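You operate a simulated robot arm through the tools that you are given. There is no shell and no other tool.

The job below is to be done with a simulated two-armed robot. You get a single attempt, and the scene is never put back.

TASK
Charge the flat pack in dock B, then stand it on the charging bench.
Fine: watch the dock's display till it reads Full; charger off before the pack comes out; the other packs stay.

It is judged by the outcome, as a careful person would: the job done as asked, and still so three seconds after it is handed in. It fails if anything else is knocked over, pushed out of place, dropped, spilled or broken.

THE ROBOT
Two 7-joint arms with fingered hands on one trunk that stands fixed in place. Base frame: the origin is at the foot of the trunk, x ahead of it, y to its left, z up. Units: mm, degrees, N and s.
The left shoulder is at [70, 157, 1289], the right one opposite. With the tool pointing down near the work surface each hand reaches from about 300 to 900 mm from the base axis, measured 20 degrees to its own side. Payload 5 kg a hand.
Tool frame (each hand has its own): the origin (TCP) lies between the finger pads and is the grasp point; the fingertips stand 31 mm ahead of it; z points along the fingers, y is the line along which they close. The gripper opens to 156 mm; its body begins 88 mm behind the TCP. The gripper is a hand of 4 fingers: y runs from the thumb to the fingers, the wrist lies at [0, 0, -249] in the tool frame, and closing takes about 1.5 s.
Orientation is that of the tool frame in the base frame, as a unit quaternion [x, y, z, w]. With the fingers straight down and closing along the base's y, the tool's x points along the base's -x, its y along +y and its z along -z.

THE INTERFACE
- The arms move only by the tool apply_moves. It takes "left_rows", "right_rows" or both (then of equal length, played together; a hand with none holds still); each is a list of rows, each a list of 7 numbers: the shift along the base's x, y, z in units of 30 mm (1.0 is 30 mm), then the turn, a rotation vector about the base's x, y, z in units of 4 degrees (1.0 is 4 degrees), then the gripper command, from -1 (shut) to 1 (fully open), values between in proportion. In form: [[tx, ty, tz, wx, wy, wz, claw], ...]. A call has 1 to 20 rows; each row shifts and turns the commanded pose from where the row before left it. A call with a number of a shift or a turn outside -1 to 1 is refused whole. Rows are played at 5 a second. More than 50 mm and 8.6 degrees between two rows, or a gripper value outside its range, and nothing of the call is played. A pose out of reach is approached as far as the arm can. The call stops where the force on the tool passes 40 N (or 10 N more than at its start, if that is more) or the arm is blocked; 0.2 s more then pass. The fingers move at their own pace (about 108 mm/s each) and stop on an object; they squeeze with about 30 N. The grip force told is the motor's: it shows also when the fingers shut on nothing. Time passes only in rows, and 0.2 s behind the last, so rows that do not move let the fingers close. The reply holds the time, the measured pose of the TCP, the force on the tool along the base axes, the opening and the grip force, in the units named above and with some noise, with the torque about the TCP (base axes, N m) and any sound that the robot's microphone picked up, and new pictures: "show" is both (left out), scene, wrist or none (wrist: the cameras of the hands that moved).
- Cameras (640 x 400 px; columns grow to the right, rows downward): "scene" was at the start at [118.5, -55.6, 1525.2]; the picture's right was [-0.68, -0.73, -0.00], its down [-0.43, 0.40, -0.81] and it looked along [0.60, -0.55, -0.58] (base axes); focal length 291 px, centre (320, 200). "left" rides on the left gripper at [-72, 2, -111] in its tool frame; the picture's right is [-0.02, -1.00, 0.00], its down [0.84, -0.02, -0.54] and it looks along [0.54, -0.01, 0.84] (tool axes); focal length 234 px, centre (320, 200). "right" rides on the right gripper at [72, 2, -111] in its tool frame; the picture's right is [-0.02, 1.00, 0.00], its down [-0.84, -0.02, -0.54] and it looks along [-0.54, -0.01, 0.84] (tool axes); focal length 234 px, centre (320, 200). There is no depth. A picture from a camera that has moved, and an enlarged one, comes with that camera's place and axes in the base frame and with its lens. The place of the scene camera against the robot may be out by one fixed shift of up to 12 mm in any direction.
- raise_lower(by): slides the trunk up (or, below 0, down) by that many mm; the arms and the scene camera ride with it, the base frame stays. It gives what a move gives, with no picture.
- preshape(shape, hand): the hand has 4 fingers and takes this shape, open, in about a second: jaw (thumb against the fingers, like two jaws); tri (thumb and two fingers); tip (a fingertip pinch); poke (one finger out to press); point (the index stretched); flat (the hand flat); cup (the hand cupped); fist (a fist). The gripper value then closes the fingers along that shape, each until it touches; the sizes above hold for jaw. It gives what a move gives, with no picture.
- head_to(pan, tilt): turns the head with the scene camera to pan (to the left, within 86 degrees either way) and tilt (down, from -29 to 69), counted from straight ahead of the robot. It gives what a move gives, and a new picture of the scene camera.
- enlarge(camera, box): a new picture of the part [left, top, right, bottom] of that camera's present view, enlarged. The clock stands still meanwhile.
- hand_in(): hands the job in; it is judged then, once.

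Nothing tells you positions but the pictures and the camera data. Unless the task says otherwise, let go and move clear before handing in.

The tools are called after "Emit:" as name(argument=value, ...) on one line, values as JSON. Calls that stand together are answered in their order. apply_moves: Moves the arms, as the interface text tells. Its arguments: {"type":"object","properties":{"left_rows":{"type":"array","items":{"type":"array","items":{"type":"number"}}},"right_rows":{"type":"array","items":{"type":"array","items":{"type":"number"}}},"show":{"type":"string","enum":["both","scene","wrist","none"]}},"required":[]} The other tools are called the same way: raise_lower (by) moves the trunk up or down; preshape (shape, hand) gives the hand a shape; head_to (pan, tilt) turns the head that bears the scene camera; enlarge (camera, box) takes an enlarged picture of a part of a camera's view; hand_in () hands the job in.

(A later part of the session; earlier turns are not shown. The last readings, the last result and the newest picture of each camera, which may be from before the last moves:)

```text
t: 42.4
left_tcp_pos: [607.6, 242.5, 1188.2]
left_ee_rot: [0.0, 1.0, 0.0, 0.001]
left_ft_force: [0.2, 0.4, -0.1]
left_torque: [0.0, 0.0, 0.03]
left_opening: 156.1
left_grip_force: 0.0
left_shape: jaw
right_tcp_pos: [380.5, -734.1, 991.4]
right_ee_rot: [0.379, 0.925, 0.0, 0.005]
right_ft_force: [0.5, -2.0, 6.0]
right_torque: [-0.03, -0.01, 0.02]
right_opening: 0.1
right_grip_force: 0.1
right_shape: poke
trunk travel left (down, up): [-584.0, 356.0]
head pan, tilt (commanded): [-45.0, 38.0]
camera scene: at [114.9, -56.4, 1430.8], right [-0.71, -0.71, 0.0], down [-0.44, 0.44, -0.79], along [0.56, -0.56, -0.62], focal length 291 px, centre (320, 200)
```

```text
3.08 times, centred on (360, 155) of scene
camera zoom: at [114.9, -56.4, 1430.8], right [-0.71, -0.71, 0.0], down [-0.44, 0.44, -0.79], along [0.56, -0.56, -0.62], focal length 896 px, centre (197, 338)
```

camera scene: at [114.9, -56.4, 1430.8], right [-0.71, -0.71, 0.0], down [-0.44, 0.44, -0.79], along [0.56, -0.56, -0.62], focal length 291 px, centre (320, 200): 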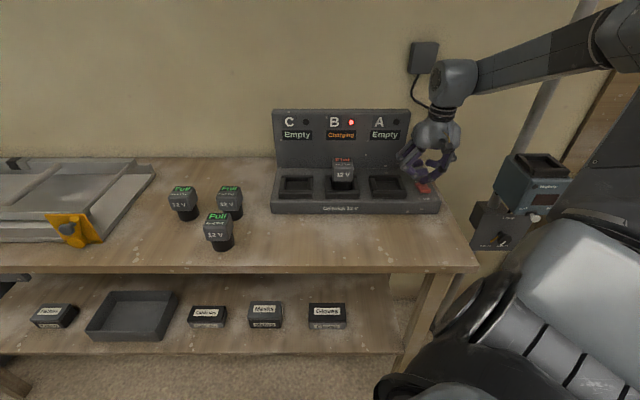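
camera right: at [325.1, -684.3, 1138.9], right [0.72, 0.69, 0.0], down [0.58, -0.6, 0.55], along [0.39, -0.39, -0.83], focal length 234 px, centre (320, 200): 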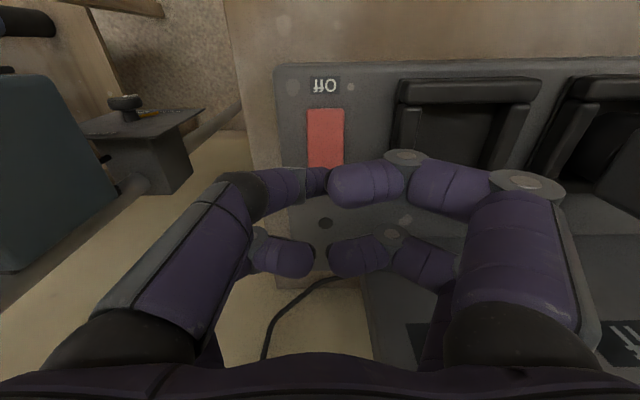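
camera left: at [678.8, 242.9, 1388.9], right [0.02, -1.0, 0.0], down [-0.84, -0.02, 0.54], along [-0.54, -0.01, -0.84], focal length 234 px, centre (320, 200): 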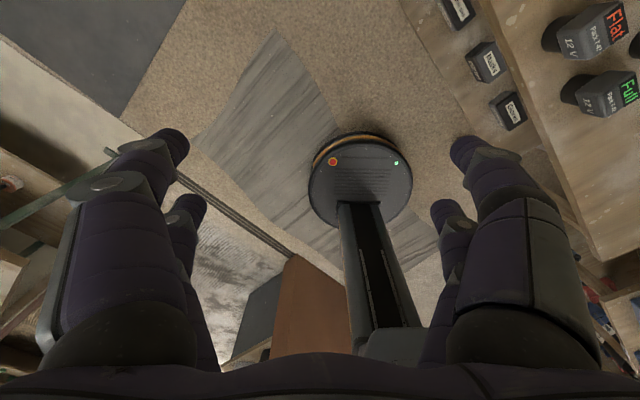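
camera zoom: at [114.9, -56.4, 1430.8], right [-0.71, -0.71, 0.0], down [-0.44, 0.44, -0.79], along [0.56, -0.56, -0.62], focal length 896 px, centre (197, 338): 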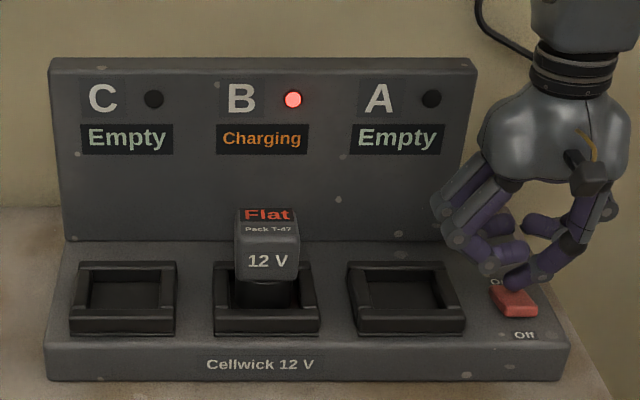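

The rocker clicked over: dock B now shows "Charging" with its red light on, and C and A show "Empty". I'll lift the finger, position it above the rocker's front ("Off") end and watch the display.

Emit:
apply_moves(right_rows=[[0, 0, 0.3, 0, 0, 0, 1], [0, 0, 0.6, 0, 0, 0, 1], [0, 0, 0.8, 0, 0, 0, 1], [-0.33, 0.33, 0, 0, 0, 0, 1], [-0.33, 0.33, 0, 0, 0, 0, 1], [0, 0, 0, 0, 0, 0, 1], [0, 0, 0, 0, 0, 0, 1], [0, 0, 0, 0, 0, 0, 1], [0, 0, 0, 0, 0, 0, 1], [0, 0, 0, 0, 0, 0, 1]], show="scene")

Emit:
enlarge(camera="scene", box=[260, 90, 460, 220])

```text
t: 44.6
left_tcp_pos: [607.9, 241.8, 1188.7]
left_ee_rot: [-0.001, 1.0, 0.0, 0.0]
left_ft_force: [0.8, -0.1, -0.5]
left_torque: [0.01, 0.01, 0.03]
left_opening: 155.8
left_grip_force: 0.0
left_shape: jaw
right_tcp_pos: [360.7, -714.2, 1040.5]
right_ee_rot: [0.38, 0.925, 0.001, 0.005]
right_ft_force: [0.1, 0.4, 0.8]
right_torque: [-0.02, -0.05, -0.03]
right_opening: 0.0
right_grip_force: 0.0
right_shape: poke
trunk travel left (down, up): [-584.0, 356.0]
head pan, tilt (commanded): [-45.0, 38.0]
camera scene: at [115.1, -56.8, 1430.7], right [-0.71, -0.71, 0.0], down [-0.44, 0.44, -0.79], along [0.56, -0.56, -0.62], focal length 291 px, centre (320, 200)
```

scene: 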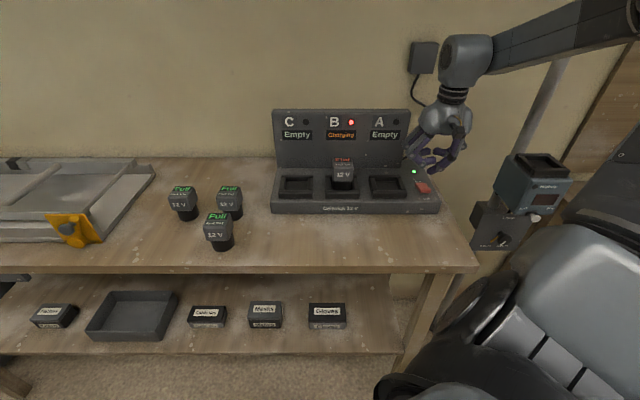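

```text
3.08 times, centred on (360, 155) of scene
camera zoom: at [115.1, -56.8, 1430.7], right [-0.71, -0.71, 0.0], down [-0.44, 0.44, -0.79], along [0.56, -0.56, -0.62], focal length 896 px, centre (197, 338)
```

zoom: 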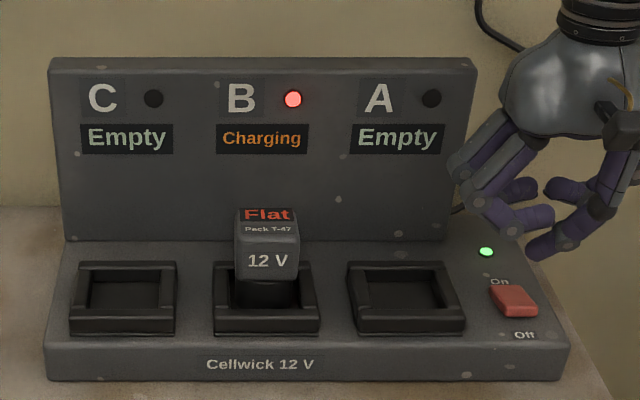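

The charger is on (power light green) and dock B is charging, with the hand clear above. I'll hold still and keep watching the display.

Emit:
apply_moves(right_rows=[[0, 0, 0, 0, 0, 0, 1], [0, 0, 0, 0, 0, 0, 1], [0, 0, 0, 0, 0, 0, 1], [0, 0, 0, 0, 0, 0, 1], [0, 0, 0, 0, 0, 0, 1], [0, 0, 0, 0, 0, 0, 1], [0, 0, 0, 0, 0, 0, 1], [0, 0, 0, 0, 0, 0, 1], [0, 0, 0, 0, 0, 0, 1], [0, 0, 0, 0, 0, 0, 1], [0, 0, 0, 0, 0, 0, 1], [0, 0, 0, 0, 0, 0, 1], [0, 0, 0, 0, 0, 0, 1], [0, 0, 0, 0, 0, 0, 1], [0, 0, 0, 0, 0, 0, 1], [0, 0, 0, 0, 0, 0, 1], [0, 0, 0, 0, 0, 0, 1], [0, 0, 0, 0, 0, 0, 1], [0, 0, 0, 0, 0, 0, 1], [0, 0, 0, 0, 0, 0, 1]], show="none")

Emit:
enlarge(camera="scene", box=[260, 90, 460, 220])

```text
t: 48.8
left_tcp_pos: [607.3, 241.4, 1188.1]
left_ee_rot: [0.0, 1.0, 0.0, 0.0]
left_ft_force: [0.1, -0.2, 0.6]
left_torque: [-0.03, 0.02, 0.02]
left_opening: 155.7
left_grip_force: 0.1
left_shape: jaw
right_tcp_pos: [360.1, -714.7, 1040.3]
right_ee_rot: [0.379, 0.925, 0.001, 0.005]
right_ft_force: [0.2, -0.2, -0.2]
right_torque: [0.04, 0.02, 0.04]
right_opening: 0.1
right_grip_force: 0.1
right_shape: poke
trunk travel left (down, up): [-584.0, 356.0]
head pan, tilt (commanded): [-45.0, 38.0]
```

```text
3.08 times, centred on (360, 155) of scene
camera zoom: at [115.2, -56.9, 1430.7], right [-0.71, -0.71, 0.0], down [-0.44, 0.44, -0.79], along [0.56, -0.56, -0.62], focal length 896 px, centre (197, 338)
```

zoom: 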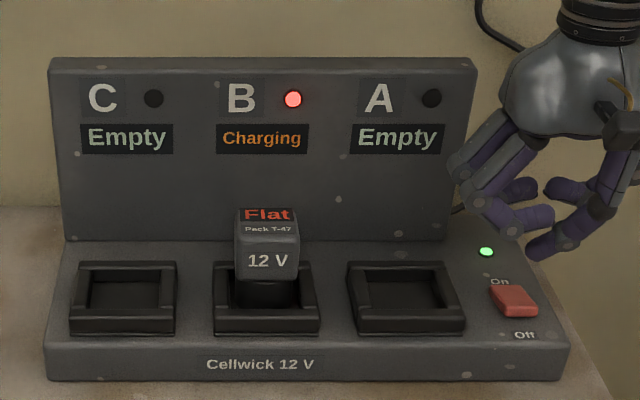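

Dock B still reads "Charging". I'll keep waiting and check again.

Emit:
apply_moves(right_rows=[[0, 0, 0, 0, 0, 0, 1], [0, 0, 0, 0, 0, 0, 1], [0, 0, 0, 0, 0, 0, 1], [0, 0, 0, 0, 0, 0, 1], [0, 0, 0, 0, 0, 0, 1], [0, 0, 0, 0, 0, 0, 1], [0, 0, 0, 0, 0, 0, 1], [0, 0, 0, 0, 0, 0, 1], [0, 0, 0, 0, 0, 0, 1], [0, 0, 0, 0, 0, 0, 1], [0, 0, 0, 0, 0, 0, 1], [0, 0, 0, 0, 0, 0, 1], [0, 0, 0, 0, 0, 0, 1], [0, 0, 0, 0, 0, 0, 1], [0, 0, 0, 0, 0, 0, 1], [0, 0, 0, 0, 0, 0, 1], [0, 0, 0, 0, 0, 0, 1], [0, 0, 0, 0, 0, 0, 1], [0, 0, 0, 0, 0, 0, 1], [0, 0, 0, 0, 0, 0, 1]], show="none")

Emit:
enlarge(camera="scene", box=[260, 90, 460, 220])

Emit:
apply_moves(right_rows=[[0, 0, 0, 0, 0, 0, 1], [0, 0, 0, 0, 0, 0, 1], [0, 0, 0, 0, 0, 0, 1], [0, 0, 0, 0, 0, 0, 1], [0, 0, 0, 0, 0, 0, 1], [0, 0, 0, 0, 0, 0, 1], [0, 0, 0, 0, 0, 0, 1], [0, 0, 0, 0, 0, 0, 1], [0, 0, 0, 0, 0, 0, 1], [0, 0, 0, 0, 0, 0, 1], [0, 0, 0, 0, 0, 0, 1], [0, 0, 0, 0, 0, 0, 1], [0, 0, 0, 0, 0, 0, 1], [0, 0, 0, 0, 0, 0, 1], [0, 0, 0, 0, 0, 0, 1], [0, 0, 0, 0, 0, 0, 1], [0, 0, 0, 0, 0, 0, 1], [0, 0, 0, 0, 0, 0, 1], [0, 0, 0, 0, 0, 0, 1], [0, 0, 0, 0, 0, 0, 1]], show="none")

Emit:
enlarge(camera="scene", box=[260, 90, 460, 220])

```text
t: 53.0
left_tcp_pos: [608.0, 242.3, 1187.3]
left_ee_rot: [0.0, 1.0, 0.001, 0.0]
left_ft_force: [-0.5, 0.4, 0.2]
left_torque: [0.0, -0.01, -0.02]
left_opening: 155.9
left_grip_force: 0.0
left_shape: jaw
right_tcp_pos: [361.7, -714.1, 1040.5]
right_ee_rot: [0.38, 0.925, 0.001, 0.005]
right_ft_force: [-0.1, 0.4, -0.3]
right_torque: [0.03, 0.0, 0.02]
right_opening: 0.0
right_grip_force: 0.0
right_shape: poke
trunk travel left (down, up): [-584.0, 356.0]
head pan, tilt (commanded): [-45.0, 38.0]
```

```text
3.08 times, centred on (360, 155) of scene
camera zoom: at [115.2, -56.9, 1430.7], right [-0.71, -0.71, 0.0], down [-0.44, 0.44, -0.79], along [0.56, -0.56, -0.62], focal length 896 px, centre (197, 338)
```

zoom: 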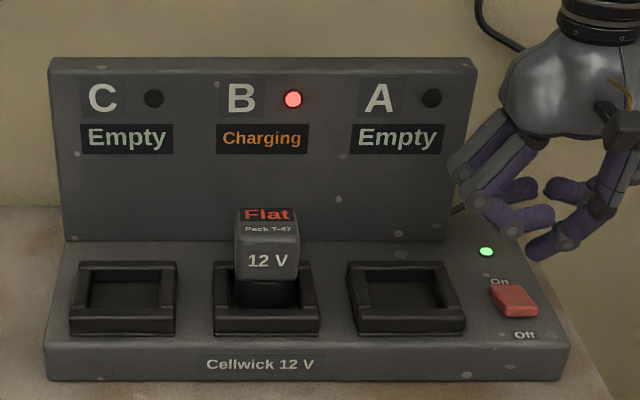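

```text
t: 57.2
left_tcp_pos: [607.5, 241.8, 1187.1]
left_ee_rot: [-0.001, 1.0, 0.0, 0.0]
left_ft_force: [0.1, -0.2, -0.3]
left_torque: [-0.04, 0.0, 0.0]
left_opening: 156.0
left_grip_force: 0.1
left_shape: jaw
right_tcp_pos: [360.0, -715.2, 1040.4]
right_ee_rot: [0.379, 0.925, 0.001, 0.004]
right_ft_force: [0.1, 0.6, 0.2]
right_torque: [0.01, 0.03, -0.03]
right_opening: 0.0
right_grip_force: 0.0
right_shape: poke
trunk travel left (down, up): [-584.0, 356.0]
head pan, tilt (commanded): [-45.0, 38.0]
```

```text
3.08 times, centred on (360, 155) of scene
camera zoom: at [115.2, -56.9, 1430.7], right [-0.71, -0.71, 0.0], down [-0.44, 0.44, -0.79], along [0.56, -0.56, -0.62], focal length 896 px, centre (197, 338)
```

zoom: 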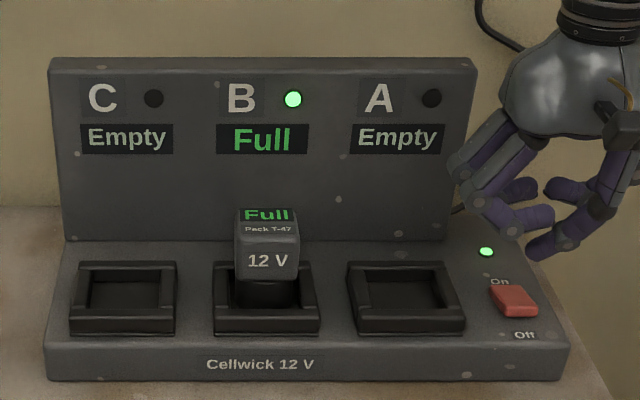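

Dock B and the pack both now read "Full". Next I'll switch the charger off at the rocker's front end, after checking the fingertip's alignment.

Emit:
apply_moves(right_rows=[[0, 0, -0.5, 0, 0, 0, 1], [0, 0, -0.3, 0, 0, 0, 1], [0, 0, 0, 0, 0, 0, 1]], show="none")

Emit:
enlarge(camera="scene", box=[380, 120, 480, 200])

Emit:
enlarge(camera="right", box=[220, 80, 420, 205])

```text
t: 58.0
left_tcp_pos: [608.6, 242.8, 1188.2]
left_ee_rot: [0.0, 1.0, 0.0, 0.0]
left_ft_force: [-0.2, 0.0, 0.1]
left_torque: [-0.06, 0.01, 0.03]
left_opening: 156.0
left_grip_force: 0.0
left_shape: jaw
right_tcp_pos: [361.1, -714.6, 1016.8]
right_ee_rot: [0.379, 0.925, 0.001, 0.005]
right_ft_force: [-0.1, -0.8, 0.4]
right_torque: [0.0, 0.0, 0.01]
right_opening: 0.0
right_grip_force: 0.0
right_shape: poke
trunk travel left (down, up): [-584.0, 356.0]
head pan, tilt (commanded): [-45.0, 38.0]
```

```text
5.00 times, centred on (430, 160) of scene
camera zoom: at [115.1, -56.7, 1430.7], right [-0.71, -0.71, 0.0], down [-0.44, 0.44, -0.79], along [0.56, -0.56, -0.62], focal length 1455 px, centre (-230, 400)
```

zoom: 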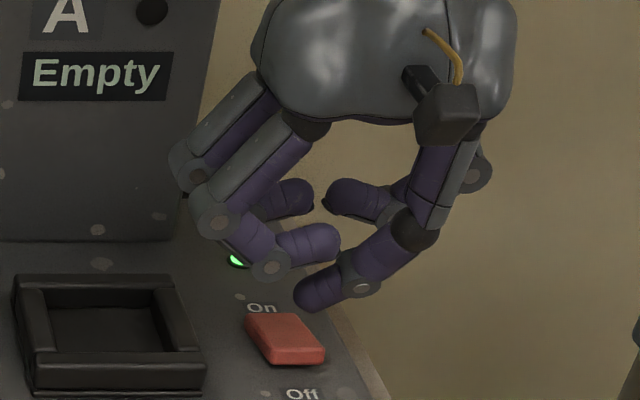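

```text
3.20 times, centred on (320, 142) of right
camera zoom: at [310.5, -662.9, 1127.9], right [0.72, 0.69, 0.0], down [0.58, -0.6, 0.55], along [0.39, -0.39, -0.83], focal length 749 px, centre (320, 384)
```

zoom: 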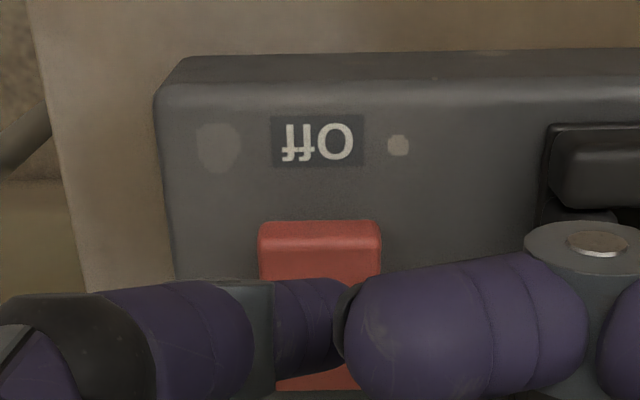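

The fingertip would land only about 5 mm ahead of the rocker's middle, so I'll move 9 mm further to the front and press in small steps.

Emit:
apply_moves(right_rows=[[-0.21, 0.21, 0, 0, 0, 0, 1], [0, 0, -0.3, 0, 0, 0, 1], [0, 0, -0.2, 0, 0, 0, 1], [0, 0, -0.1, 0, 0, 0, 1], [0, 0, -0.1, 0, 0, 0, 1], [0, 0, -0.1, 0, 0, 0, 1], [0, 0, 0, 0, 0, 0, 1]], show="scene")

Emit:
enlarge(camera="scene", box=[260, 90, 460, 220])

```text
t: 59.6
left_tcp_pos: [608.0, 241.6, 1186.5]
left_ee_rot: [0.001, 1.0, 0.001, 0.001]
left_ft_force: [-0.1, -0.1, 0.4]
left_torque: [-0.01, -0.02, -0.02]
left_opening: 155.9
left_grip_force: 0.1
left_shape: jaw
right_tcp_pos: [355.6, -708.3, 993.0]
right_ee_rot: [0.38, 0.925, 0.001, 0.005]
right_ft_force: [-0.1, 0.6, 0.5]
right_torque: [0.03, -0.02, -0.03]
right_opening: 0.0
right_grip_force: 0.0
right_shape: poke
trunk travel left (down, up): [-584.0, 356.0]
head pan, tilt (commanded): [-45.0, 38.0]
camera scene: at [115.2, -56.8, 1430.7], right [-0.71, -0.71, 0.0], down [-0.44, 0.44, -0.79], along [0.56, -0.56, -0.62], focal length 291 px, centre (320, 200)
```

scene: 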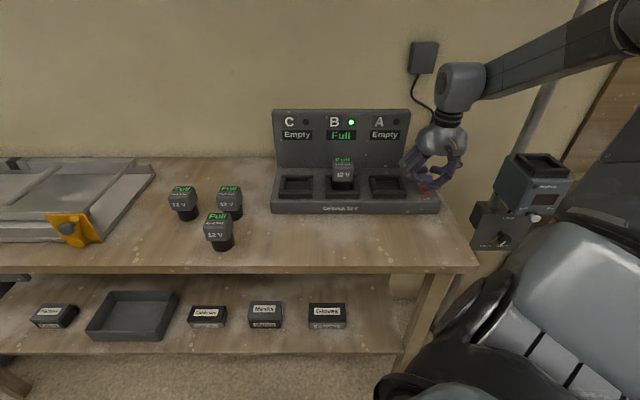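

```text
3.08 times, centred on (360, 155) of scene
camera zoom: at [115.2, -56.8, 1430.7], right [-0.71, -0.71, 0.0], down [-0.44, 0.44, -0.79], along [0.56, -0.56, -0.62], focal length 896 px, centre (197, 338)
```

zoom: 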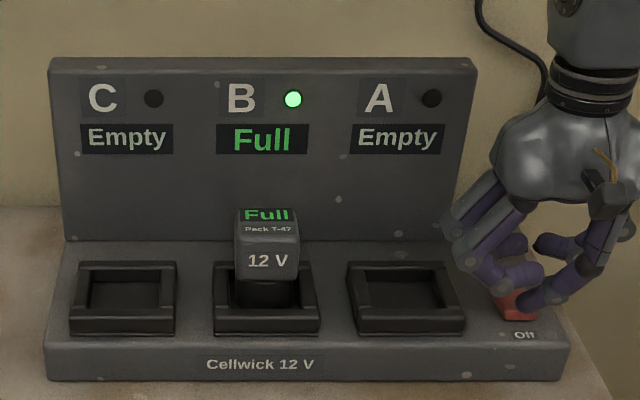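

No contact yet at this height. I'll continue down in small steps.

Emit:
apply_moves(right_rows=[[0, 0, -0.1, 0, 0, 0, 1], [0, 0, -0.1, 0, 0, 0, 1], [0, 0, 0, 0, 0, 0, 1]], show="none")

Emit:
enlarge(camera="scene", box=[260, 90, 460, 220])

```text
t: 60.4
left_tcp_pos: [608.1, 242.9, 1187.0]
left_ee_rot: [0.0, 1.0, 0.0, 0.0]
left_ft_force: [0.5, 0.4, -0.2]
left_torque: [-0.01, 0.0, 0.02]
left_opening: 155.9
left_grip_force: 0.0
left_shape: jaw
right_tcp_pos: [354.2, -708.2, 985.6]
right_ee_rot: [0.379, 0.925, 0.001, 0.005]
right_ft_force: [0.2, -0.4, 0.5]
right_torque: [-0.05, 0.02, 0.02]
right_opening: 0.0
right_grip_force: 0.1
right_shape: poke
trunk travel left (down, up): [-584.0, 356.0]
head pan, tilt (commanded): [-45.0, 38.0]
```

```text
3.08 times, centred on (360, 155) of scene
camera zoom: at [115.1, -56.9, 1430.7], right [-0.71, -0.71, 0.0], down [-0.44, 0.44, -0.79], along [0.56, -0.56, -0.62], focal length 896 px, centre (197, 338)
```

zoom: 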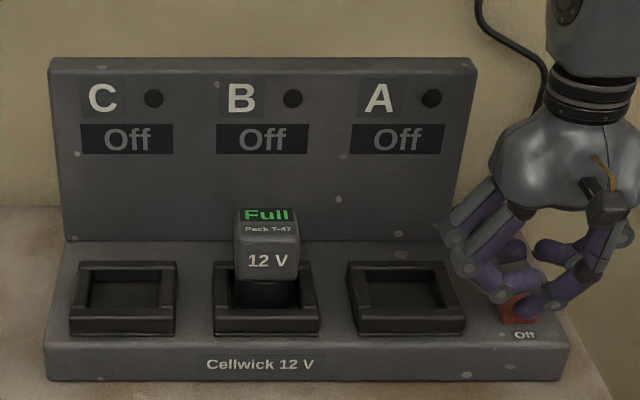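

All displays now read "Off" and the pack still reads "Full". I'll raise the finger clear, confirm the switch stays off, and return to the jaw shape.

Emit:
apply_moves(right_rows=[[0, 0, 0.3, 0, 0, 0, 1], [0, 0, 0.8, 0, 0, 0, 1], [0, 0, 1, 0, 0, 0, 1], [0, 0, 1, 0, 0, 0, 1], [0, 0, 1, 0, 0, 0, 1], [0, 0, 1, 0, 0, 0, 1], [0, 0, 1, 0, 0, 0, 1], [0, 0, 0, 0, 0, 0, 1]], show="none")

Emit:
preshape(shape="jaw", hand="right")

Emit:
apply_moves(right_rows=[[0, 0, 0, 0, 0, 0, -0.05], [0, 0, 0, 0, 0, 0, -0.05], [0, 0, 0, 0, 0, 0, -0.05], [0, 0, 0, 0, 0, 0, -0.05], [0, 0, 0, 0, 0, 0, -0.05]], show="both")

Emit:
enlarge(camera="scene", box=[260, 90, 460, 220])

```text
t: 62.2
left_tcp_pos: [609.0, 241.5, 1186.7]
left_ee_rot: [0.0, 1.0, 0.0, 0.0]
left_ft_force: [-0.1, -0.3, 0.4]
left_torque: [-0.01, 0.03, -0.02]
left_opening: 155.9
left_grip_force: 0.1
left_shape: jaw
right_tcp_pos: [355.6, -708.6, 1169.1]
right_ee_rot: [0.379, 0.926, 0.001, 0.005]
right_ft_force: [-0.4, 0.1, -0.2]
right_torque: [-0.01, 0.01, 0.0]
right_opening: 0.0
right_grip_force: 0.1
right_shape: poke
trunk travel left (down, up): [-584.0, 356.0]
head pan, tilt (commanded): [-45.0, 38.0]
```

```text
t: 63.1
left_tcp_pos: [607.3, 242.0, 1187.7]
left_ee_rot: [0.0, 1.0, 0.0, 0.0]
left_ft_force: [0.7, 0.9, -0.2]
left_torque: [0.01, 0.0, 0.05]
left_opening: 155.9
left_grip_force: 0.1
left_shape: jaw
right_tcp_pos: [355.6, -707.2, 1169.2]
right_ee_rot: [0.379, 0.925, 0.0, 0.005]
right_ft_force: [1.0, 0.3, 0.9]
right_torque: [0.03, -0.02, 0.02]
right_opening: 156.0
right_grip_force: 0.0
right_shape: jaw
trunk travel left (down, up): [-584.0, 356.0]
head pan, tilt (commanded): [-45.0, 38.0]
```

```text
t: 64.3
left_tcp_pos: [607.2, 241.5, 1187.8]
left_ee_rot: [0.001, 1.0, 0.0, -0.001]
left_ft_force: [0.2, 0.1, 0.4]
left_torque: [-0.01, 0.01, -0.01]
left_opening: 155.8
left_grip_force: 0.1
left_shape: jaw
right_tcp_pos: [355.5, -708.2, 1171.6]
right_ee_rot: [0.38, 0.925, 0.001, 0.005]
right_ft_force: [-0.4, 0.3, 0.2]
right_torque: [-0.02, 0.0, -0.01]
right_opening: 74.7
right_grip_force: 0.0
right_shape: jaw
trunk travel left (down, up): [-584.0, 356.0]
head pan, tilt (commanded): [-45.0, 38.0]
camera scene: at [115.2, -56.9, 1430.7], right [-0.71, -0.71, 0.0], down [-0.44, 0.44, -0.79], along [0.56, -0.56, -0.62], focal length 291 px, centre (320, 200)
camera right: at [305.0, -656.0, 1280.8], right [0.72, 0.69, 0.0], down [0.58, -0.6, 0.55], along [0.39, -0.39, -0.83], focal length 234 px, centre (320, 200)
```

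scene: 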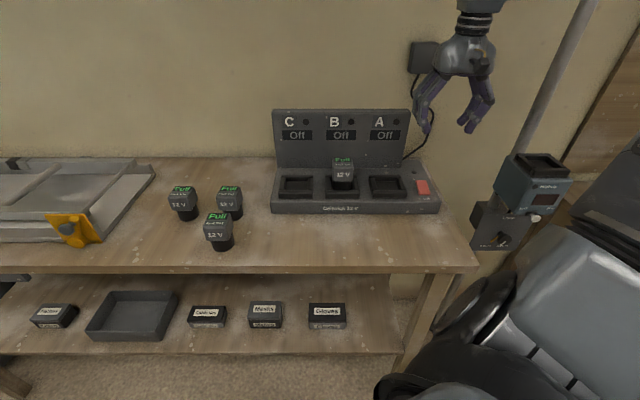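
right: 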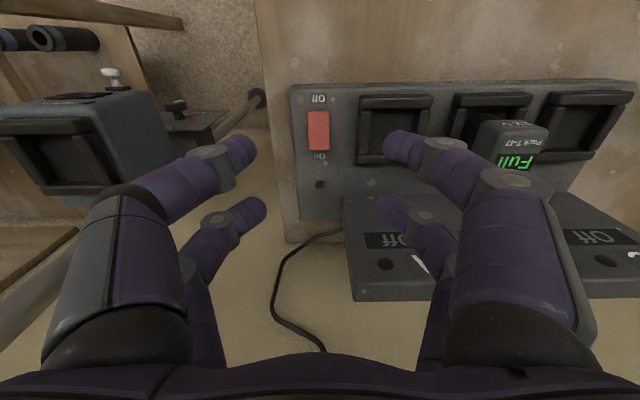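

```text
3.08 times, centred on (360, 155) of scene
camera zoom: at [115.2, -56.9, 1430.7], right [-0.71, -0.71, 0.0], down [-0.44, 0.44, -0.79], along [0.56, -0.56, -0.62], focal length 896 px, centre (197, 338)
```

zoom: 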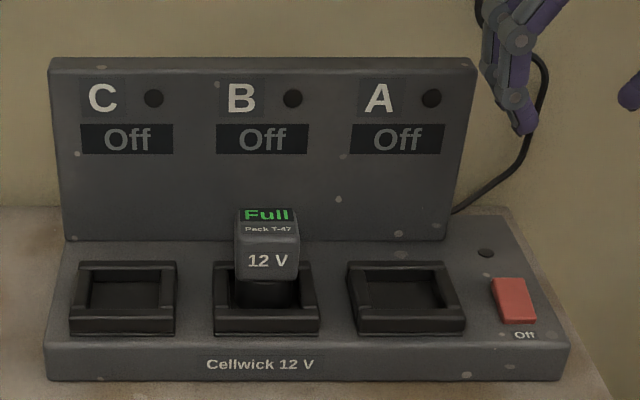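

The charger is off with its power light out. I'll bring the open hand back over dock B to pick the pack up again.

Emit:
apply_moves(right_rows=[[0.864, 0.65, 0, 0, 0.14, 0, -0.05], [0.864, 0.65, 0, 0, 0, 0, -0.05], [0.864, 0.65, 0, 0, 0, 0, -0.05], [0.864, 0.65, 0, 0, 0, 0, -0.05], [0.864, 0.65, 0, 0, 0, 0, -0.05], [0.864, 0.65, 0, 0, 0, 0, -0.05], [0.864, 0.65, 0, 0, 0, 0, -0.05], [0, 0, -1, 0, 0, 0, -0.05], [0, 0, -1, 0, 0, 0, -0.05], [0, 0, 0, 0, 0, 0, -0.05]], show="none")

Emit:
enlarge(camera="right", box=[220, 60, 420, 190])

Emit:
enlarge(camera="scene", box=[290, 130, 390, 210])

```text
t: 66.5
left_tcp_pos: [606.4, 242.6, 1187.6]
left_ee_rot: [0.0, 1.0, 0.0, -0.001]
left_ft_force: [0.0, 0.1, -0.2]
left_torque: [-0.04, 0.02, -0.02]
left_opening: 155.8
left_grip_force: 0.2
left_shape: jaw
right_tcp_pos: [536.8, -570.8, 1110.8]
right_ee_rot: [0.38, 0.925, -0.001, 0.0]
right_ft_force: [0.3, -0.7, -0.1]
right_torque: [-0.01, -0.01, 0.01]
right_opening: 74.5
right_grip_force: 0.1
right_shape: jaw
trunk travel left (down, up): [-584.0, 356.0]
head pan, tilt (commanded): [-45.0, 38.0]
```

```text
3.08 times, centred on (320, 125) of right
camera zoom: at [487.7, -519.0, 1220.8], right [0.72, 0.69, 0.0], down [0.58, -0.6, 0.55], along [0.38, -0.39, -0.84], focal length 720 px, centre (320, 431)
```

zoom: 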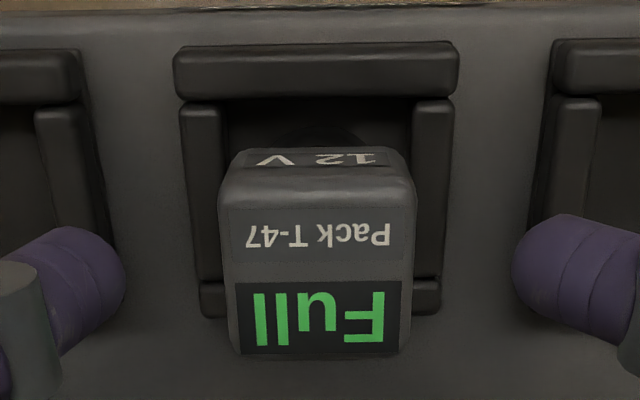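

```text
5.00 times, centred on (340, 170) of scene
camera zoom: at [115.2, -55.9, 1430.8], right [-0.71, -0.71, 0.0], down [-0.44, 0.43, -0.79], along [0.56, -0.56, -0.62], focal length 1455 px, centre (220, 350)
```

zoom: 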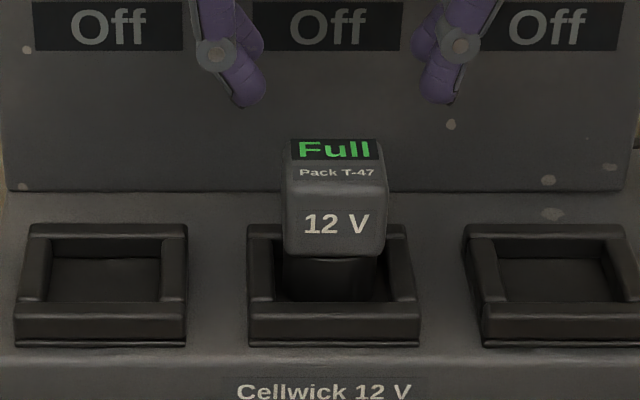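

The pack is centred and square under the hand. I'll lower to the same grip height as before and close.

Emit:
apply_moves(right_rows=[[0, 0, -0.7, 0, 0, 0, -0.05], [0, 0, -0.7, 0, 0, 0, -0.05], [0, 0, -0.6, 0, 0, 0, -0.05], [0, 0, -0.5, 0, 0, 0, -0.05], [0, 0, -0.22, 0, 0, 0, -0.05], [0, 0, 0, 0, 0, 0, -0.05]], show="wrist")

```text
t: 67.9
left_tcp_pos: [608.4, 241.4, 1187.5]
left_ee_rot: [0.0, 1.0, 0.0, 0.0]
left_ft_force: [-0.1, 0.1, -0.8]
left_torque: [-0.02, 0.01, -0.02]
left_opening: 155.7
left_grip_force: 0.1
left_shape: jaw
right_tcp_pos: [537.6, -573.5, 1028.3]
right_ee_rot: [0.379, 0.925, -0.001, 0.0]
right_ft_force: [0.3, -1.5, 0.4]
right_torque: [-0.01, -0.02, -0.01]
right_opening: 74.7
right_grip_force: 0.0
right_shape: jaw
trunk travel left (down, up): [-584.0, 356.0]
head pan, tilt (commanded): [-45.0, 38.0]
camera right: at [487.2, -522.0, 1138.9], right [0.72, 0.69, 0.0], down [0.58, -0.6, 0.55], along [0.38, -0.39, -0.84], focal length 234 px, centre (320, 200)
```

right: 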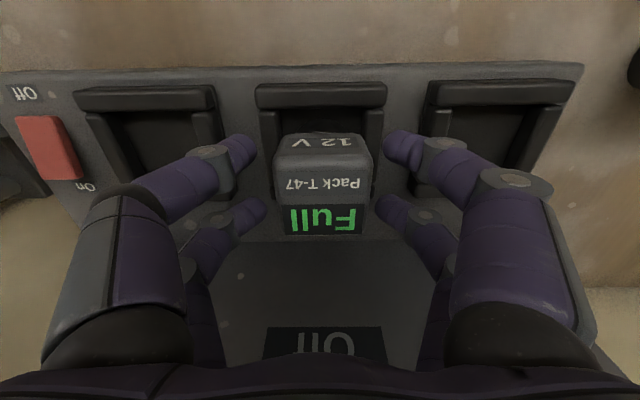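

The pack sits between the fingers with the charger off; closing on it now.

Emit:
apply_moves(right_rows=[[0, 0, 0, 0, 0, 0, -0.2], [0, 0, 0, 0, 0, 0, -0.35], [0, 0, 0, 0, 0, 0, -0.5], [0, 0, 0, 0, 0, 0, -0.8], [0, 0, 0, 0, 0, 0, -1], [0, 0, 0, 0, 0, 0, -1], [0, 0, 0, 0, 0, 0, -1], [0, 0, 0, 0, 0, 0, -1]], show="wrist")

```text
t: 69.7
left_tcp_pos: [608.3, 242.3, 1187.2]
left_ee_rot: [0.001, 1.0, 0.0, 0.0]
left_ft_force: [-1.0, 0.4, -0.2]
left_torque: [-0.01, 0.05, 0.03]
left_opening: 155.8
left_grip_force: 0.1
left_shape: jaw
right_tcp_pos: [536.8, -573.3, 1026.8]
right_ee_rot: [0.38, 0.925, 0.0, -0.001]
right_ft_force: [-0.7, 1.1, -0.9]
right_torque: [0.06, 0.04, -0.02]
right_opening: 46.7
right_grip_force: 30.1
right_shape: jaw
trunk travel left (down, up): [-584.0, 356.0]
head pan, tilt (commanded): [-45.0, 38.0]
camera right: at [487.3, -522.1, 1138.7], right [0.72, 0.69, 0.0], down [0.58, -0.6, 0.55], along [0.38, -0.39, -0.84], focal length 234 px, centre (320, 200)
```

right: 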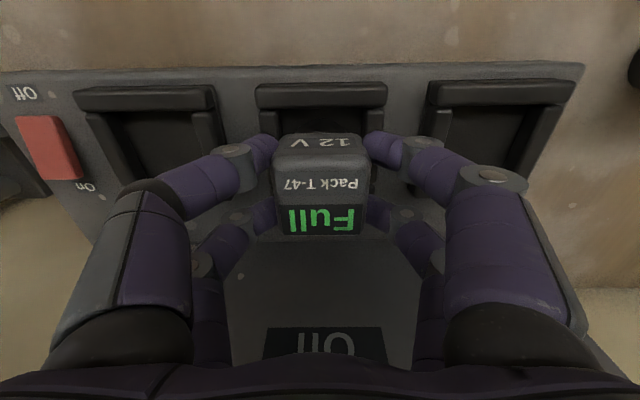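

The pack is gripped again at 30 N. I'll lift it straight out of the dock.

Emit:
apply_moves(right_rows=[[0, 0, 0.2, 0, 0, 0, -1], [0, 0, 0.4, 0, 0, 0, -1], [0, 0, 0.6, 0, 0, 0, -1], [0, 0, 0.9, 0, 0, 0, -1], [0, 0, 0.9, 0, 0, 0, -1], [0, 0, 0, 0, 0, 0, -1]], show="both")

Emit:
enlarge(camera="scene", box=[260, 90, 460, 220])

```text
t: 71.1
left_tcp_pos: [608.9, 241.5, 1187.4]
left_ee_rot: [0.0, 1.0, 0.0, 0.0]
left_ft_force: [-0.1, 0.7, 0.1]
left_torque: [0.01, 0.04, -0.02]
left_opening: 156.0
left_grip_force: 0.1
left_shape: jaw
right_tcp_pos: [535.7, -572.8, 1116.8]
right_ee_rot: [0.38, 0.925, -0.001, 0.0]
right_ft_force: [-0.5, 0.3, -3.1]
right_torque: [-0.02, 0.03, 0.02]
right_opening: 46.6
right_grip_force: 30.4
right_shape: jaw
trunk travel left (down, up): [-584.0, 356.0]
head pan, tilt (commanded): [-45.0, 38.0]
camera scene: at [115.9, -57.6, 1430.6], right [-0.71, -0.71, 0.0], down [-0.44, 0.44, -0.79], along [0.56, -0.56, -0.62], focal length 291 px, centre (320, 200)
camera right: at [486.8, -521.1, 1228.3], right [0.72, 0.69, 0.0], down [0.58, -0.6, 0.55], along [0.38, -0.39, -0.84], focal length 234 px, centre (320, 200)
```

scene: 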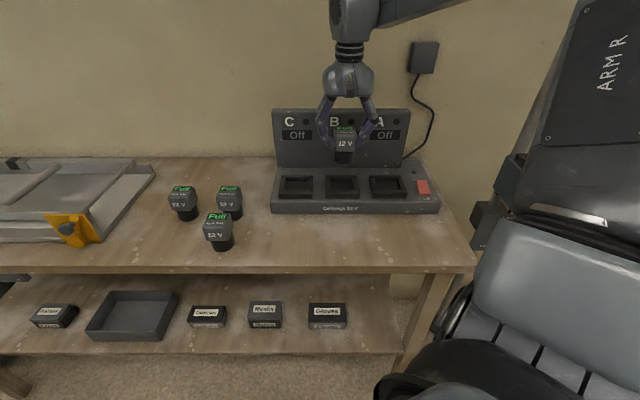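
right: 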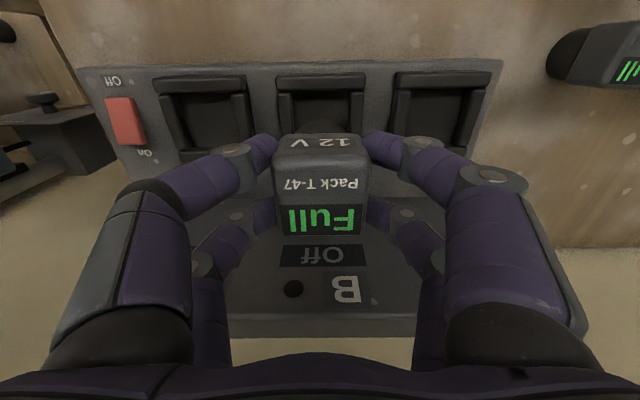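

```text
3.08 times, centred on (360, 155) of scene
camera zoom: at [115.9, -57.6, 1430.6], right [-0.71, -0.71, 0.0], down [-0.44, 0.44, -0.79], along [0.56, -0.56, -0.62], focal length 896 px, centre (197, 338)
```

zoom: 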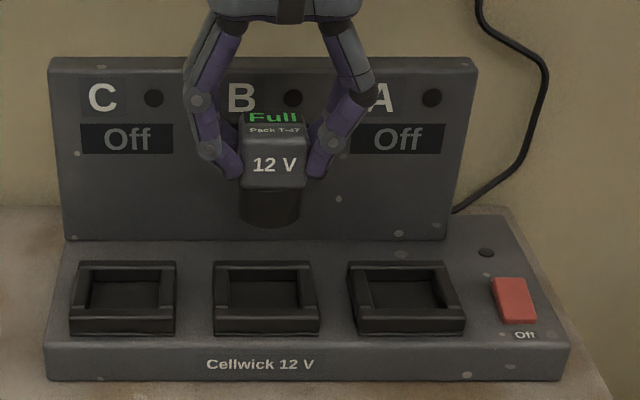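

The pack is out and the charger hasn't moved. I'll carry it to a clear stretch of bench at about (530, -375), in front of dock C and well away from the other packs and the edge.

Emit:
apply_moves(right_rows=[[-0.024, 0.824, 0, 0, 0, 0, -1], [-0.024, 0.824, 0, 0, 0, 0, -1], [-0.024, 0.824, 0, 0, 0, 0, -1], [-0.024, 0.824, 0, 0, 0, 0, -1], [-0.024, 0.824, 0, 0, 0, 0, -1], [-0.024, 0.824, 0, 0, 0, 0, -1], [-0.024, 0.824, 0, 0, 0, 0, -1], [-0.024, 0.824, 0, 0, 0, 0, -1], [0, 0, 0, 0, 0, 0, -1]], show="both")

```text
t: 73.1
left_tcp_pos: [607.9, 241.3, 1187.6]
left_ee_rot: [-0.001, 1.0, -0.001, 0.0]
left_ft_force: [-0.4, -1.1, -0.5]
left_torque: [0.02, -0.01, -0.01]
left_opening: 155.8
left_grip_force: 0.0
left_shape: jaw
right_tcp_pos: [531.0, -375.7, 1118.8]
right_ee_rot: [0.38, 0.925, 0.0, 0.0]
right_ft_force: [1.4, -1.2, -3.0]
right_torque: [-0.01, -0.03, 0.0]
right_opening: 46.6
right_grip_force: 30.1
right_shape: jaw
trunk travel left (down, up): [-584.0, 356.0]
head pan, tilt (commanded): [-45.0, 38.0]
camera scene: at [115.5, -57.5, 1430.7], right [-0.71, -0.71, 0.0], down [-0.44, 0.44, -0.79], along [0.56, -0.56, -0.62], focal length 291 px, centre (320, 200)
camera right: at [480.4, -323.7, 1229.8], right [0.72, 0.69, 0.0], down [0.58, -0.6, 0.55], along [0.38, -0.39, -0.84], focal length 234 px, centre (320, 200)
```

scene: 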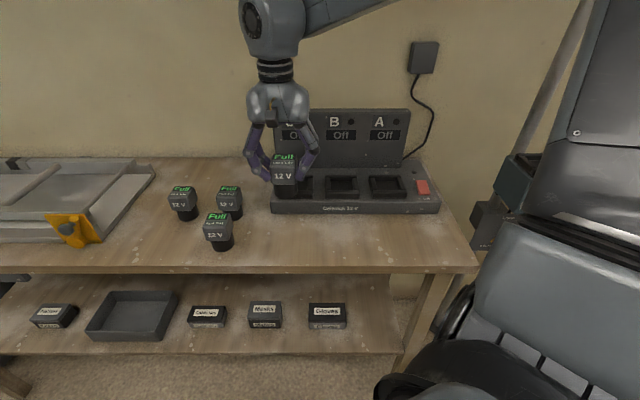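
right: 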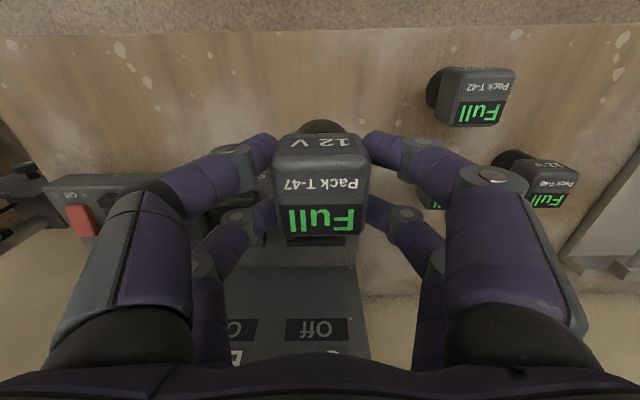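

The landing spot is clear: about 86 mm from the bench's front edge, 88 mm from the charger and over 100 mm from T-42. I'll lower most of the way now.

Emit:
apply_moves(right_rows=[[0, 0, -0.8, 0, 0, 0, -1], [0, 0, -0.9, 0, 0, 0, -1], [0, 0, -0.9, 0, 0, 0, -1], [0, 0, -0.7, 0, 0, 0, -1], [0, 0, -0.5, 0, 0, 0, -1], [0, 0, -0.3, 0, 0, 0, -1], [0, 0, 0, 0, 0, 0, -1]], show="scene")

Emit:
enlarge(camera="scene", box=[180, 130, 380, 270])

```text
t: 74.7
left_tcp_pos: [608.1, 241.3, 1186.7]
left_ee_rot: [0.0, 1.0, 0.001, -0.001]
left_ft_force: [0.8, -0.5, 0.6]
left_torque: [0.04, 0.0, 0.02]
left_opening: 156.2
left_grip_force: 0.0
left_shape: jaw
right_tcp_pos: [528.0, -376.6, 994.7]
right_ee_rot: [0.38, 0.925, -0.001, 0.0]
right_ft_force: [-1.0, -0.3, -3.7]
right_torque: [-0.02, -0.03, 0.01]
right_opening: 46.3
right_grip_force: 29.8
right_shape: jaw
trunk travel left (down, up): [-584.0, 356.0]
head pan, tilt (commanded): [-45.0, 38.0]
camera scene: at [115.4, -57.0, 1430.7], right [-0.71, -0.71, 0.0], down [-0.44, 0.44, -0.79], along [0.56, -0.56, -0.62], focal length 291 px, centre (320, 200)
```

scene: 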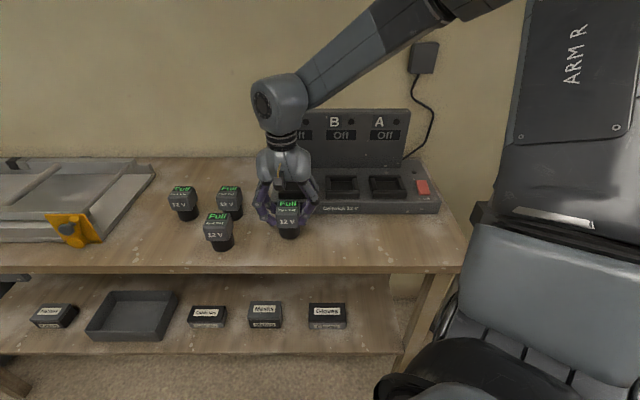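

```text
2.86 times, centred on (280, 200) of scene
camera zoom: at [115.4, -57.0, 1430.7], right [-0.71, -0.71, 0.0], down [-0.44, 0.44, -0.79], along [0.56, -0.56, -0.62], focal length 832 px, centre (434, 200)
```

zoom: 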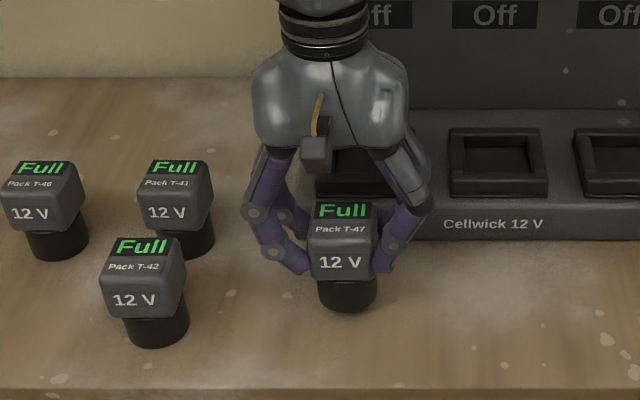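

The pack is just above the bench in a clear spot. I'll ease it down in small steps until it touches.

Emit:
apply_moves(right_rows=[[0, 0, -0.1, 0, 0, 0, -1], [0, 0, -0.1, 0, 0, 0, -1], [0, 0, -0.1, 0, 0, 0, -1], [0, 0, -0.1, 0, 0, 0, -1], [0, 0, -0.07, 0, 0, 0, -1], [0, 0, 0, 0, 0, 0, -1]], show="none")

```text
t: 76.1
left_tcp_pos: [608.1, 242.1, 1187.0]
left_ee_rot: [0.0, 1.0, 0.0, 0.001]
left_ft_force: [-0.4, -0.6, -0.4]
left_torque: [-0.02, 0.04, 0.0]
left_opening: 155.9
left_grip_force: 0.0
left_shape: jaw
right_tcp_pos: [530.1, -375.8, 981.1]
right_ee_rot: [0.379, 0.925, -0.001, -0.001]
right_ft_force: [0.5, -0.1, -4.2]
right_torque: [0.01, -0.02, -0.03]
right_opening: 46.6
right_grip_force: 29.8
right_shape: jaw
trunk travel left (down, up): [-584.0, 356.0]
head pan, tilt (commanded): [-45.0, 38.0]
```

Emit:
apply_moves(right_rows=[[0, 0, -0.05, 0, 0, 0, -1], [0, 0, -0.05, 0, 0, 0, -1], [0, 0, 0, 0, 0, 0, -1]], show="none")

```text
t: 76.9
left_tcp_pos: [607.9, 242.1, 1187.1]
left_ee_rot: [0.0, 1.0, 0.0, 0.0]
left_ft_force: [0.6, 0.2, 0.2]
left_torque: [0.02, 0.01, 0.0]
left_opening: 156.0
left_grip_force: 0.2
left_shape: jaw
right_tcp_pos: [529.4, -373.4, 978.0]
right_ee_rot: [0.38, 0.925, -0.001, 0.0]
right_ft_force: [0.2, -0.3, -4.1]
right_torque: [0.0, 0.01, -0.01]
right_opening: 46.6
right_grip_force: 30.4
right_shape: jaw
trunk travel left (down, up): [-584.0, 356.0]
head pan, tilt (commanded): [-45.0, 38.0]
```

Still no contact (force is just the pack's weight), so I'll keep easing down 1.5 mm at a time.

Emit:
apply_moves(right_rows=[[0, 0, -0.05, 0, 0, 0, -1], [0, 0, -0.05, 0, 0, 0, -1], [0, 0, 0, 0, 0, 0, -1]], show="none")

```text
t: 77.7
left_tcp_pos: [607.8, 242.3, 1186.9]
left_ee_rot: [0.0, 1.0, -0.001, 0.0]
left_ft_force: [-0.3, -0.3, 0.3]
left_torque: [-0.01, -0.02, -0.02]
left_opening: 155.5
left_grip_force: 0.1
left_shape: jaw
right_tcp_pos: [530.0, -373.2, 976.6]
right_ee_rot: [0.379, 0.925, -0.002, 0.001]
right_ft_force: [-1.4, -1.5, 12.9]
right_torque: [-0.03, 0.2, 0.06]
right_opening: 46.6
right_grip_force: 29.5
right_shape: jaw
trunk travel left (down, up): [-584.0, 356.0]
head pan, tilt (commanded): [-45.0, 38.0]
```

The pack has touched the bench. I'll ease off the pressure slightly and open the fingers.

Emit:
apply_moves(right_rows=[[0, 0, 0.04, 0, 0, 0, -1], [0, 0, 0, 0, 0, 0, -1]], show="none")

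```text
t: 78.3
left_tcp_pos: [608.1, 242.6, 1187.6]
left_ee_rot: [0.001, 1.0, 0.0, 0.001]
left_ft_force: [-0.7, -0.3, 0.1]
left_torque: [0.03, 0.0, 0.01]
left_opening: 156.0
left_grip_force: 0.1
left_shape: jaw
right_tcp_pos: [529.1, -375.4, 977.2]
right_ee_rot: [0.379, 0.925, -0.001, 0.001]
right_ft_force: [-0.5, -1.1, 8.1]
right_torque: [-0.02, 0.08, 0.02]
right_opening: 46.7
right_grip_force: 30.4
right_shape: jaw
trunk travel left (down, up): [-584.0, 356.0]
head pan, tilt (commanded): [-45.0, 38.0]
```

Emit:
apply_moves(right_rows=[[0, 0, 0.03, 0, 0, 0, -1], [0, 0, 0, 0, 0, 0, -0.38], [0, 0, 0, 0, 0, 0, -0.3], [0, 0, 0, 0, 0, 0, -0.2], [0, 0, 0, 0, 0, 0, -0.1], [0, 0, 0, 0, 0, 0, -0.05], [0, 0, 0, 0, 0, 0, -0.05]], show="both")

Emit:
enlarge(camera="scene", box=[180, 130, 380, 270])

```text
t: 79.9
left_tcp_pos: [606.5, 242.1, 1187.4]
left_ee_rot: [0.0, 1.0, 0.001, 0.0]
left_ft_force: [-0.6, -0.5, -0.2]
left_torque: [0.0, 0.0, 0.01]
left_opening: 155.9
left_grip_force: 0.1
left_shape: jaw
right_tcp_pos: [529.5, -374.5, 978.0]
right_ee_rot: [0.379, 0.925, -0.001, 0.0]
right_ft_force: [0.8, 0.7, 0.5]
right_torque: [0.02, 0.0, 0.01]
right_opening: 73.6
right_grip_force: 0.0
right_shape: jaw
trunk travel left (down, up): [-584.0, 356.0]
head pan, tilt (commanded): [-45.0, 38.0]
camera scene: at [115.2, -56.8, 1430.7], right [-0.71, -0.71, 0.0], down [-0.44, 0.44, -0.79], along [0.56, -0.56, -0.62], focal length 291 px, centre (320, 200)
camera right: at [481.2, -322.7, 1088.6], right [0.72, 0.69, 0.0], down [0.58, -0.6, 0.55], along [0.38, -0.39, -0.84], focal length 234 px, centre (320, 200)
```

scene: 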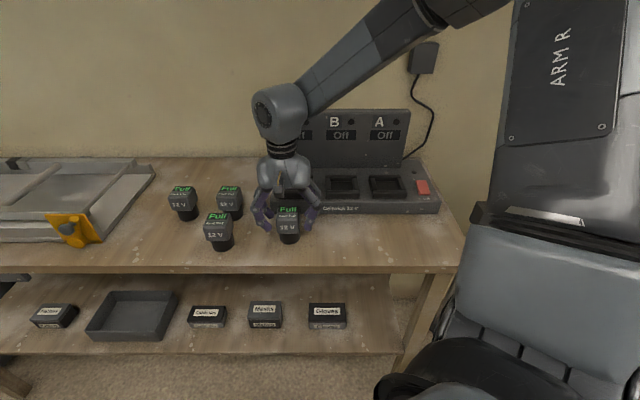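
right: 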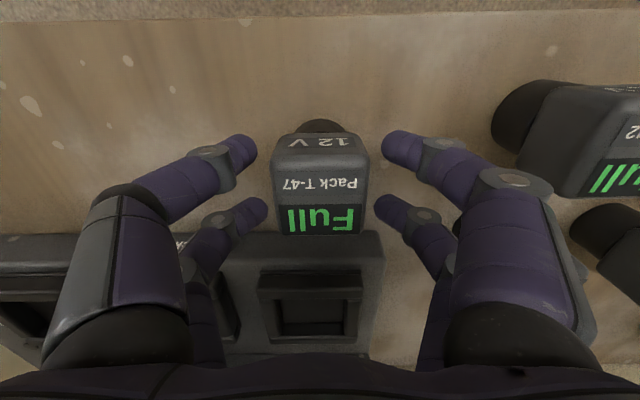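

```text
2.86 times, centred on (280, 200) of scene
camera zoom: at [115.2, -56.8, 1430.7], right [-0.71, -0.71, 0.0], down [-0.44, 0.44, -0.79], along [0.56, -0.56, -0.62], focal length 832 px, centre (434, 200)
```

zoom: 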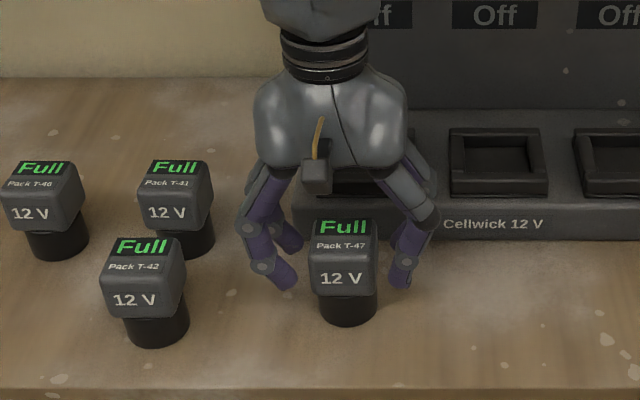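

The pack stands upright on the bench, reading "Full", with the fingers open around it. I'll raise the hand straight up and move it clear toward the robot.

Emit:
apply_moves(right_rows=[[0, 0, 0.4, 0, 0, 0, -0.05], [0, 0, 0.7, 0, 0, 0, -0.05], [0, 0, 1, 0, 0, 0, -0.05], [0, 0, 1, 0, 0, 0, -0.05], [0, 0, 1, 0, 0, 0, -0.05], [0, 0, 1, 0, 0, 0, -0.05], [0, 0, 1, 0, 0, 0, -0.05], [-0.6, 0, 0.6, 0, 0, 0, -0.05], [-1, 0, 0, 0, 0, 0, -0.05], [-1, 0, 0, 0, 0, 0, -0.05], [-1, 0, 0, 0, 0, 0, -0.05], [-1, 0, 0, 0, 0, 0, -0.05], [0, 0, 0, 0, 0, 0, -0.05], [0, 0, 0, 0, 0, 0, -0.05]], show="both")

Emit:
enlarge(camera="scene", box=[140, 90, 460, 280])

```text
t: 82.9
left_tcp_pos: [608.4, 241.5, 1187.8]
left_ee_rot: [0.0, 1.0, 0.0, 0.0]
left_ft_force: [-0.5, 0.5, 0.0]
left_torque: [0.01, -0.03, -0.02]
left_opening: 155.8
left_grip_force: 0.0
left_shape: jaw
right_tcp_pos: [392.4, -375.6, 1178.8]
right_ee_rot: [0.38, 0.925, -0.001, 0.001]
right_ft_force: [0.3, -0.8, 0.0]
right_torque: [-0.01, 0.02, -0.01]
right_opening: 73.4
right_grip_force: 0.2
right_shape: jaw
trunk travel left (down, up): [-584.0, 356.0]
head pan, tilt (commanded): [-45.0, 38.0]
camera scene: at [115.0, -56.7, 1430.7], right [-0.71, -0.71, 0.0], down [-0.44, 0.44, -0.79], along [0.56, -0.56, -0.62], focal length 291 px, centre (320, 200)
camera right: at [343.1, -323.8, 1290.4], right [0.72, 0.69, 0.0], down [0.58, -0.6, 0.55], along [0.38, -0.39, -0.84], focal length 234 px, centre (320, 200)
```

scene: 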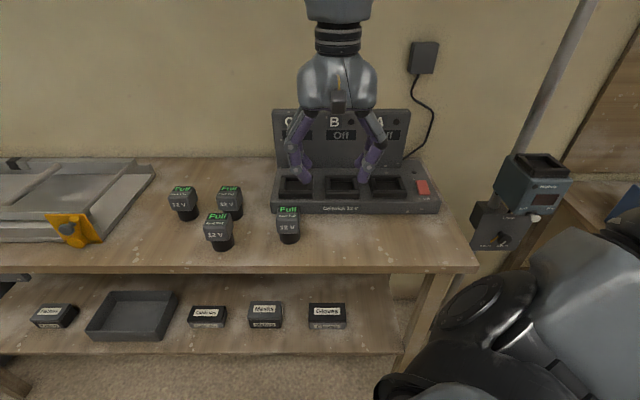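
right: 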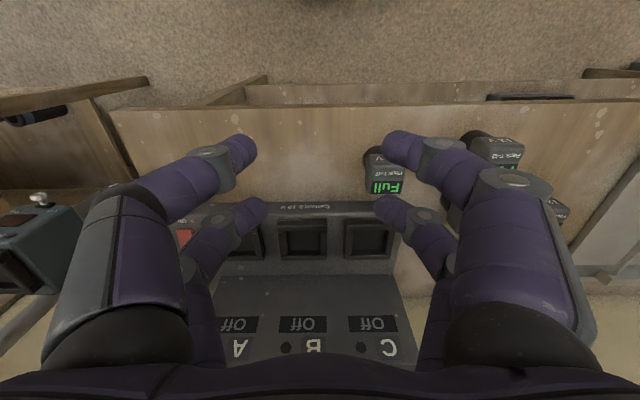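

```text
2.00 times, centred on (300, 185) of scene
camera zoom: at [115.0, -56.7, 1430.7], right [-0.71, -0.71, 0.0], down [-0.44, 0.44, -0.79], along [0.56, -0.56, -0.62], focal length 582 px, centre (360, 230)
```

zoom: 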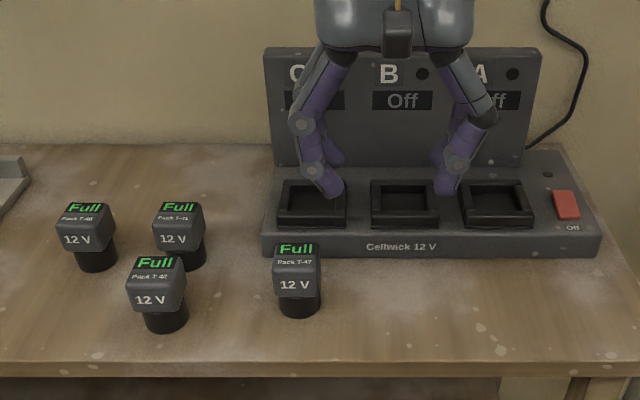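

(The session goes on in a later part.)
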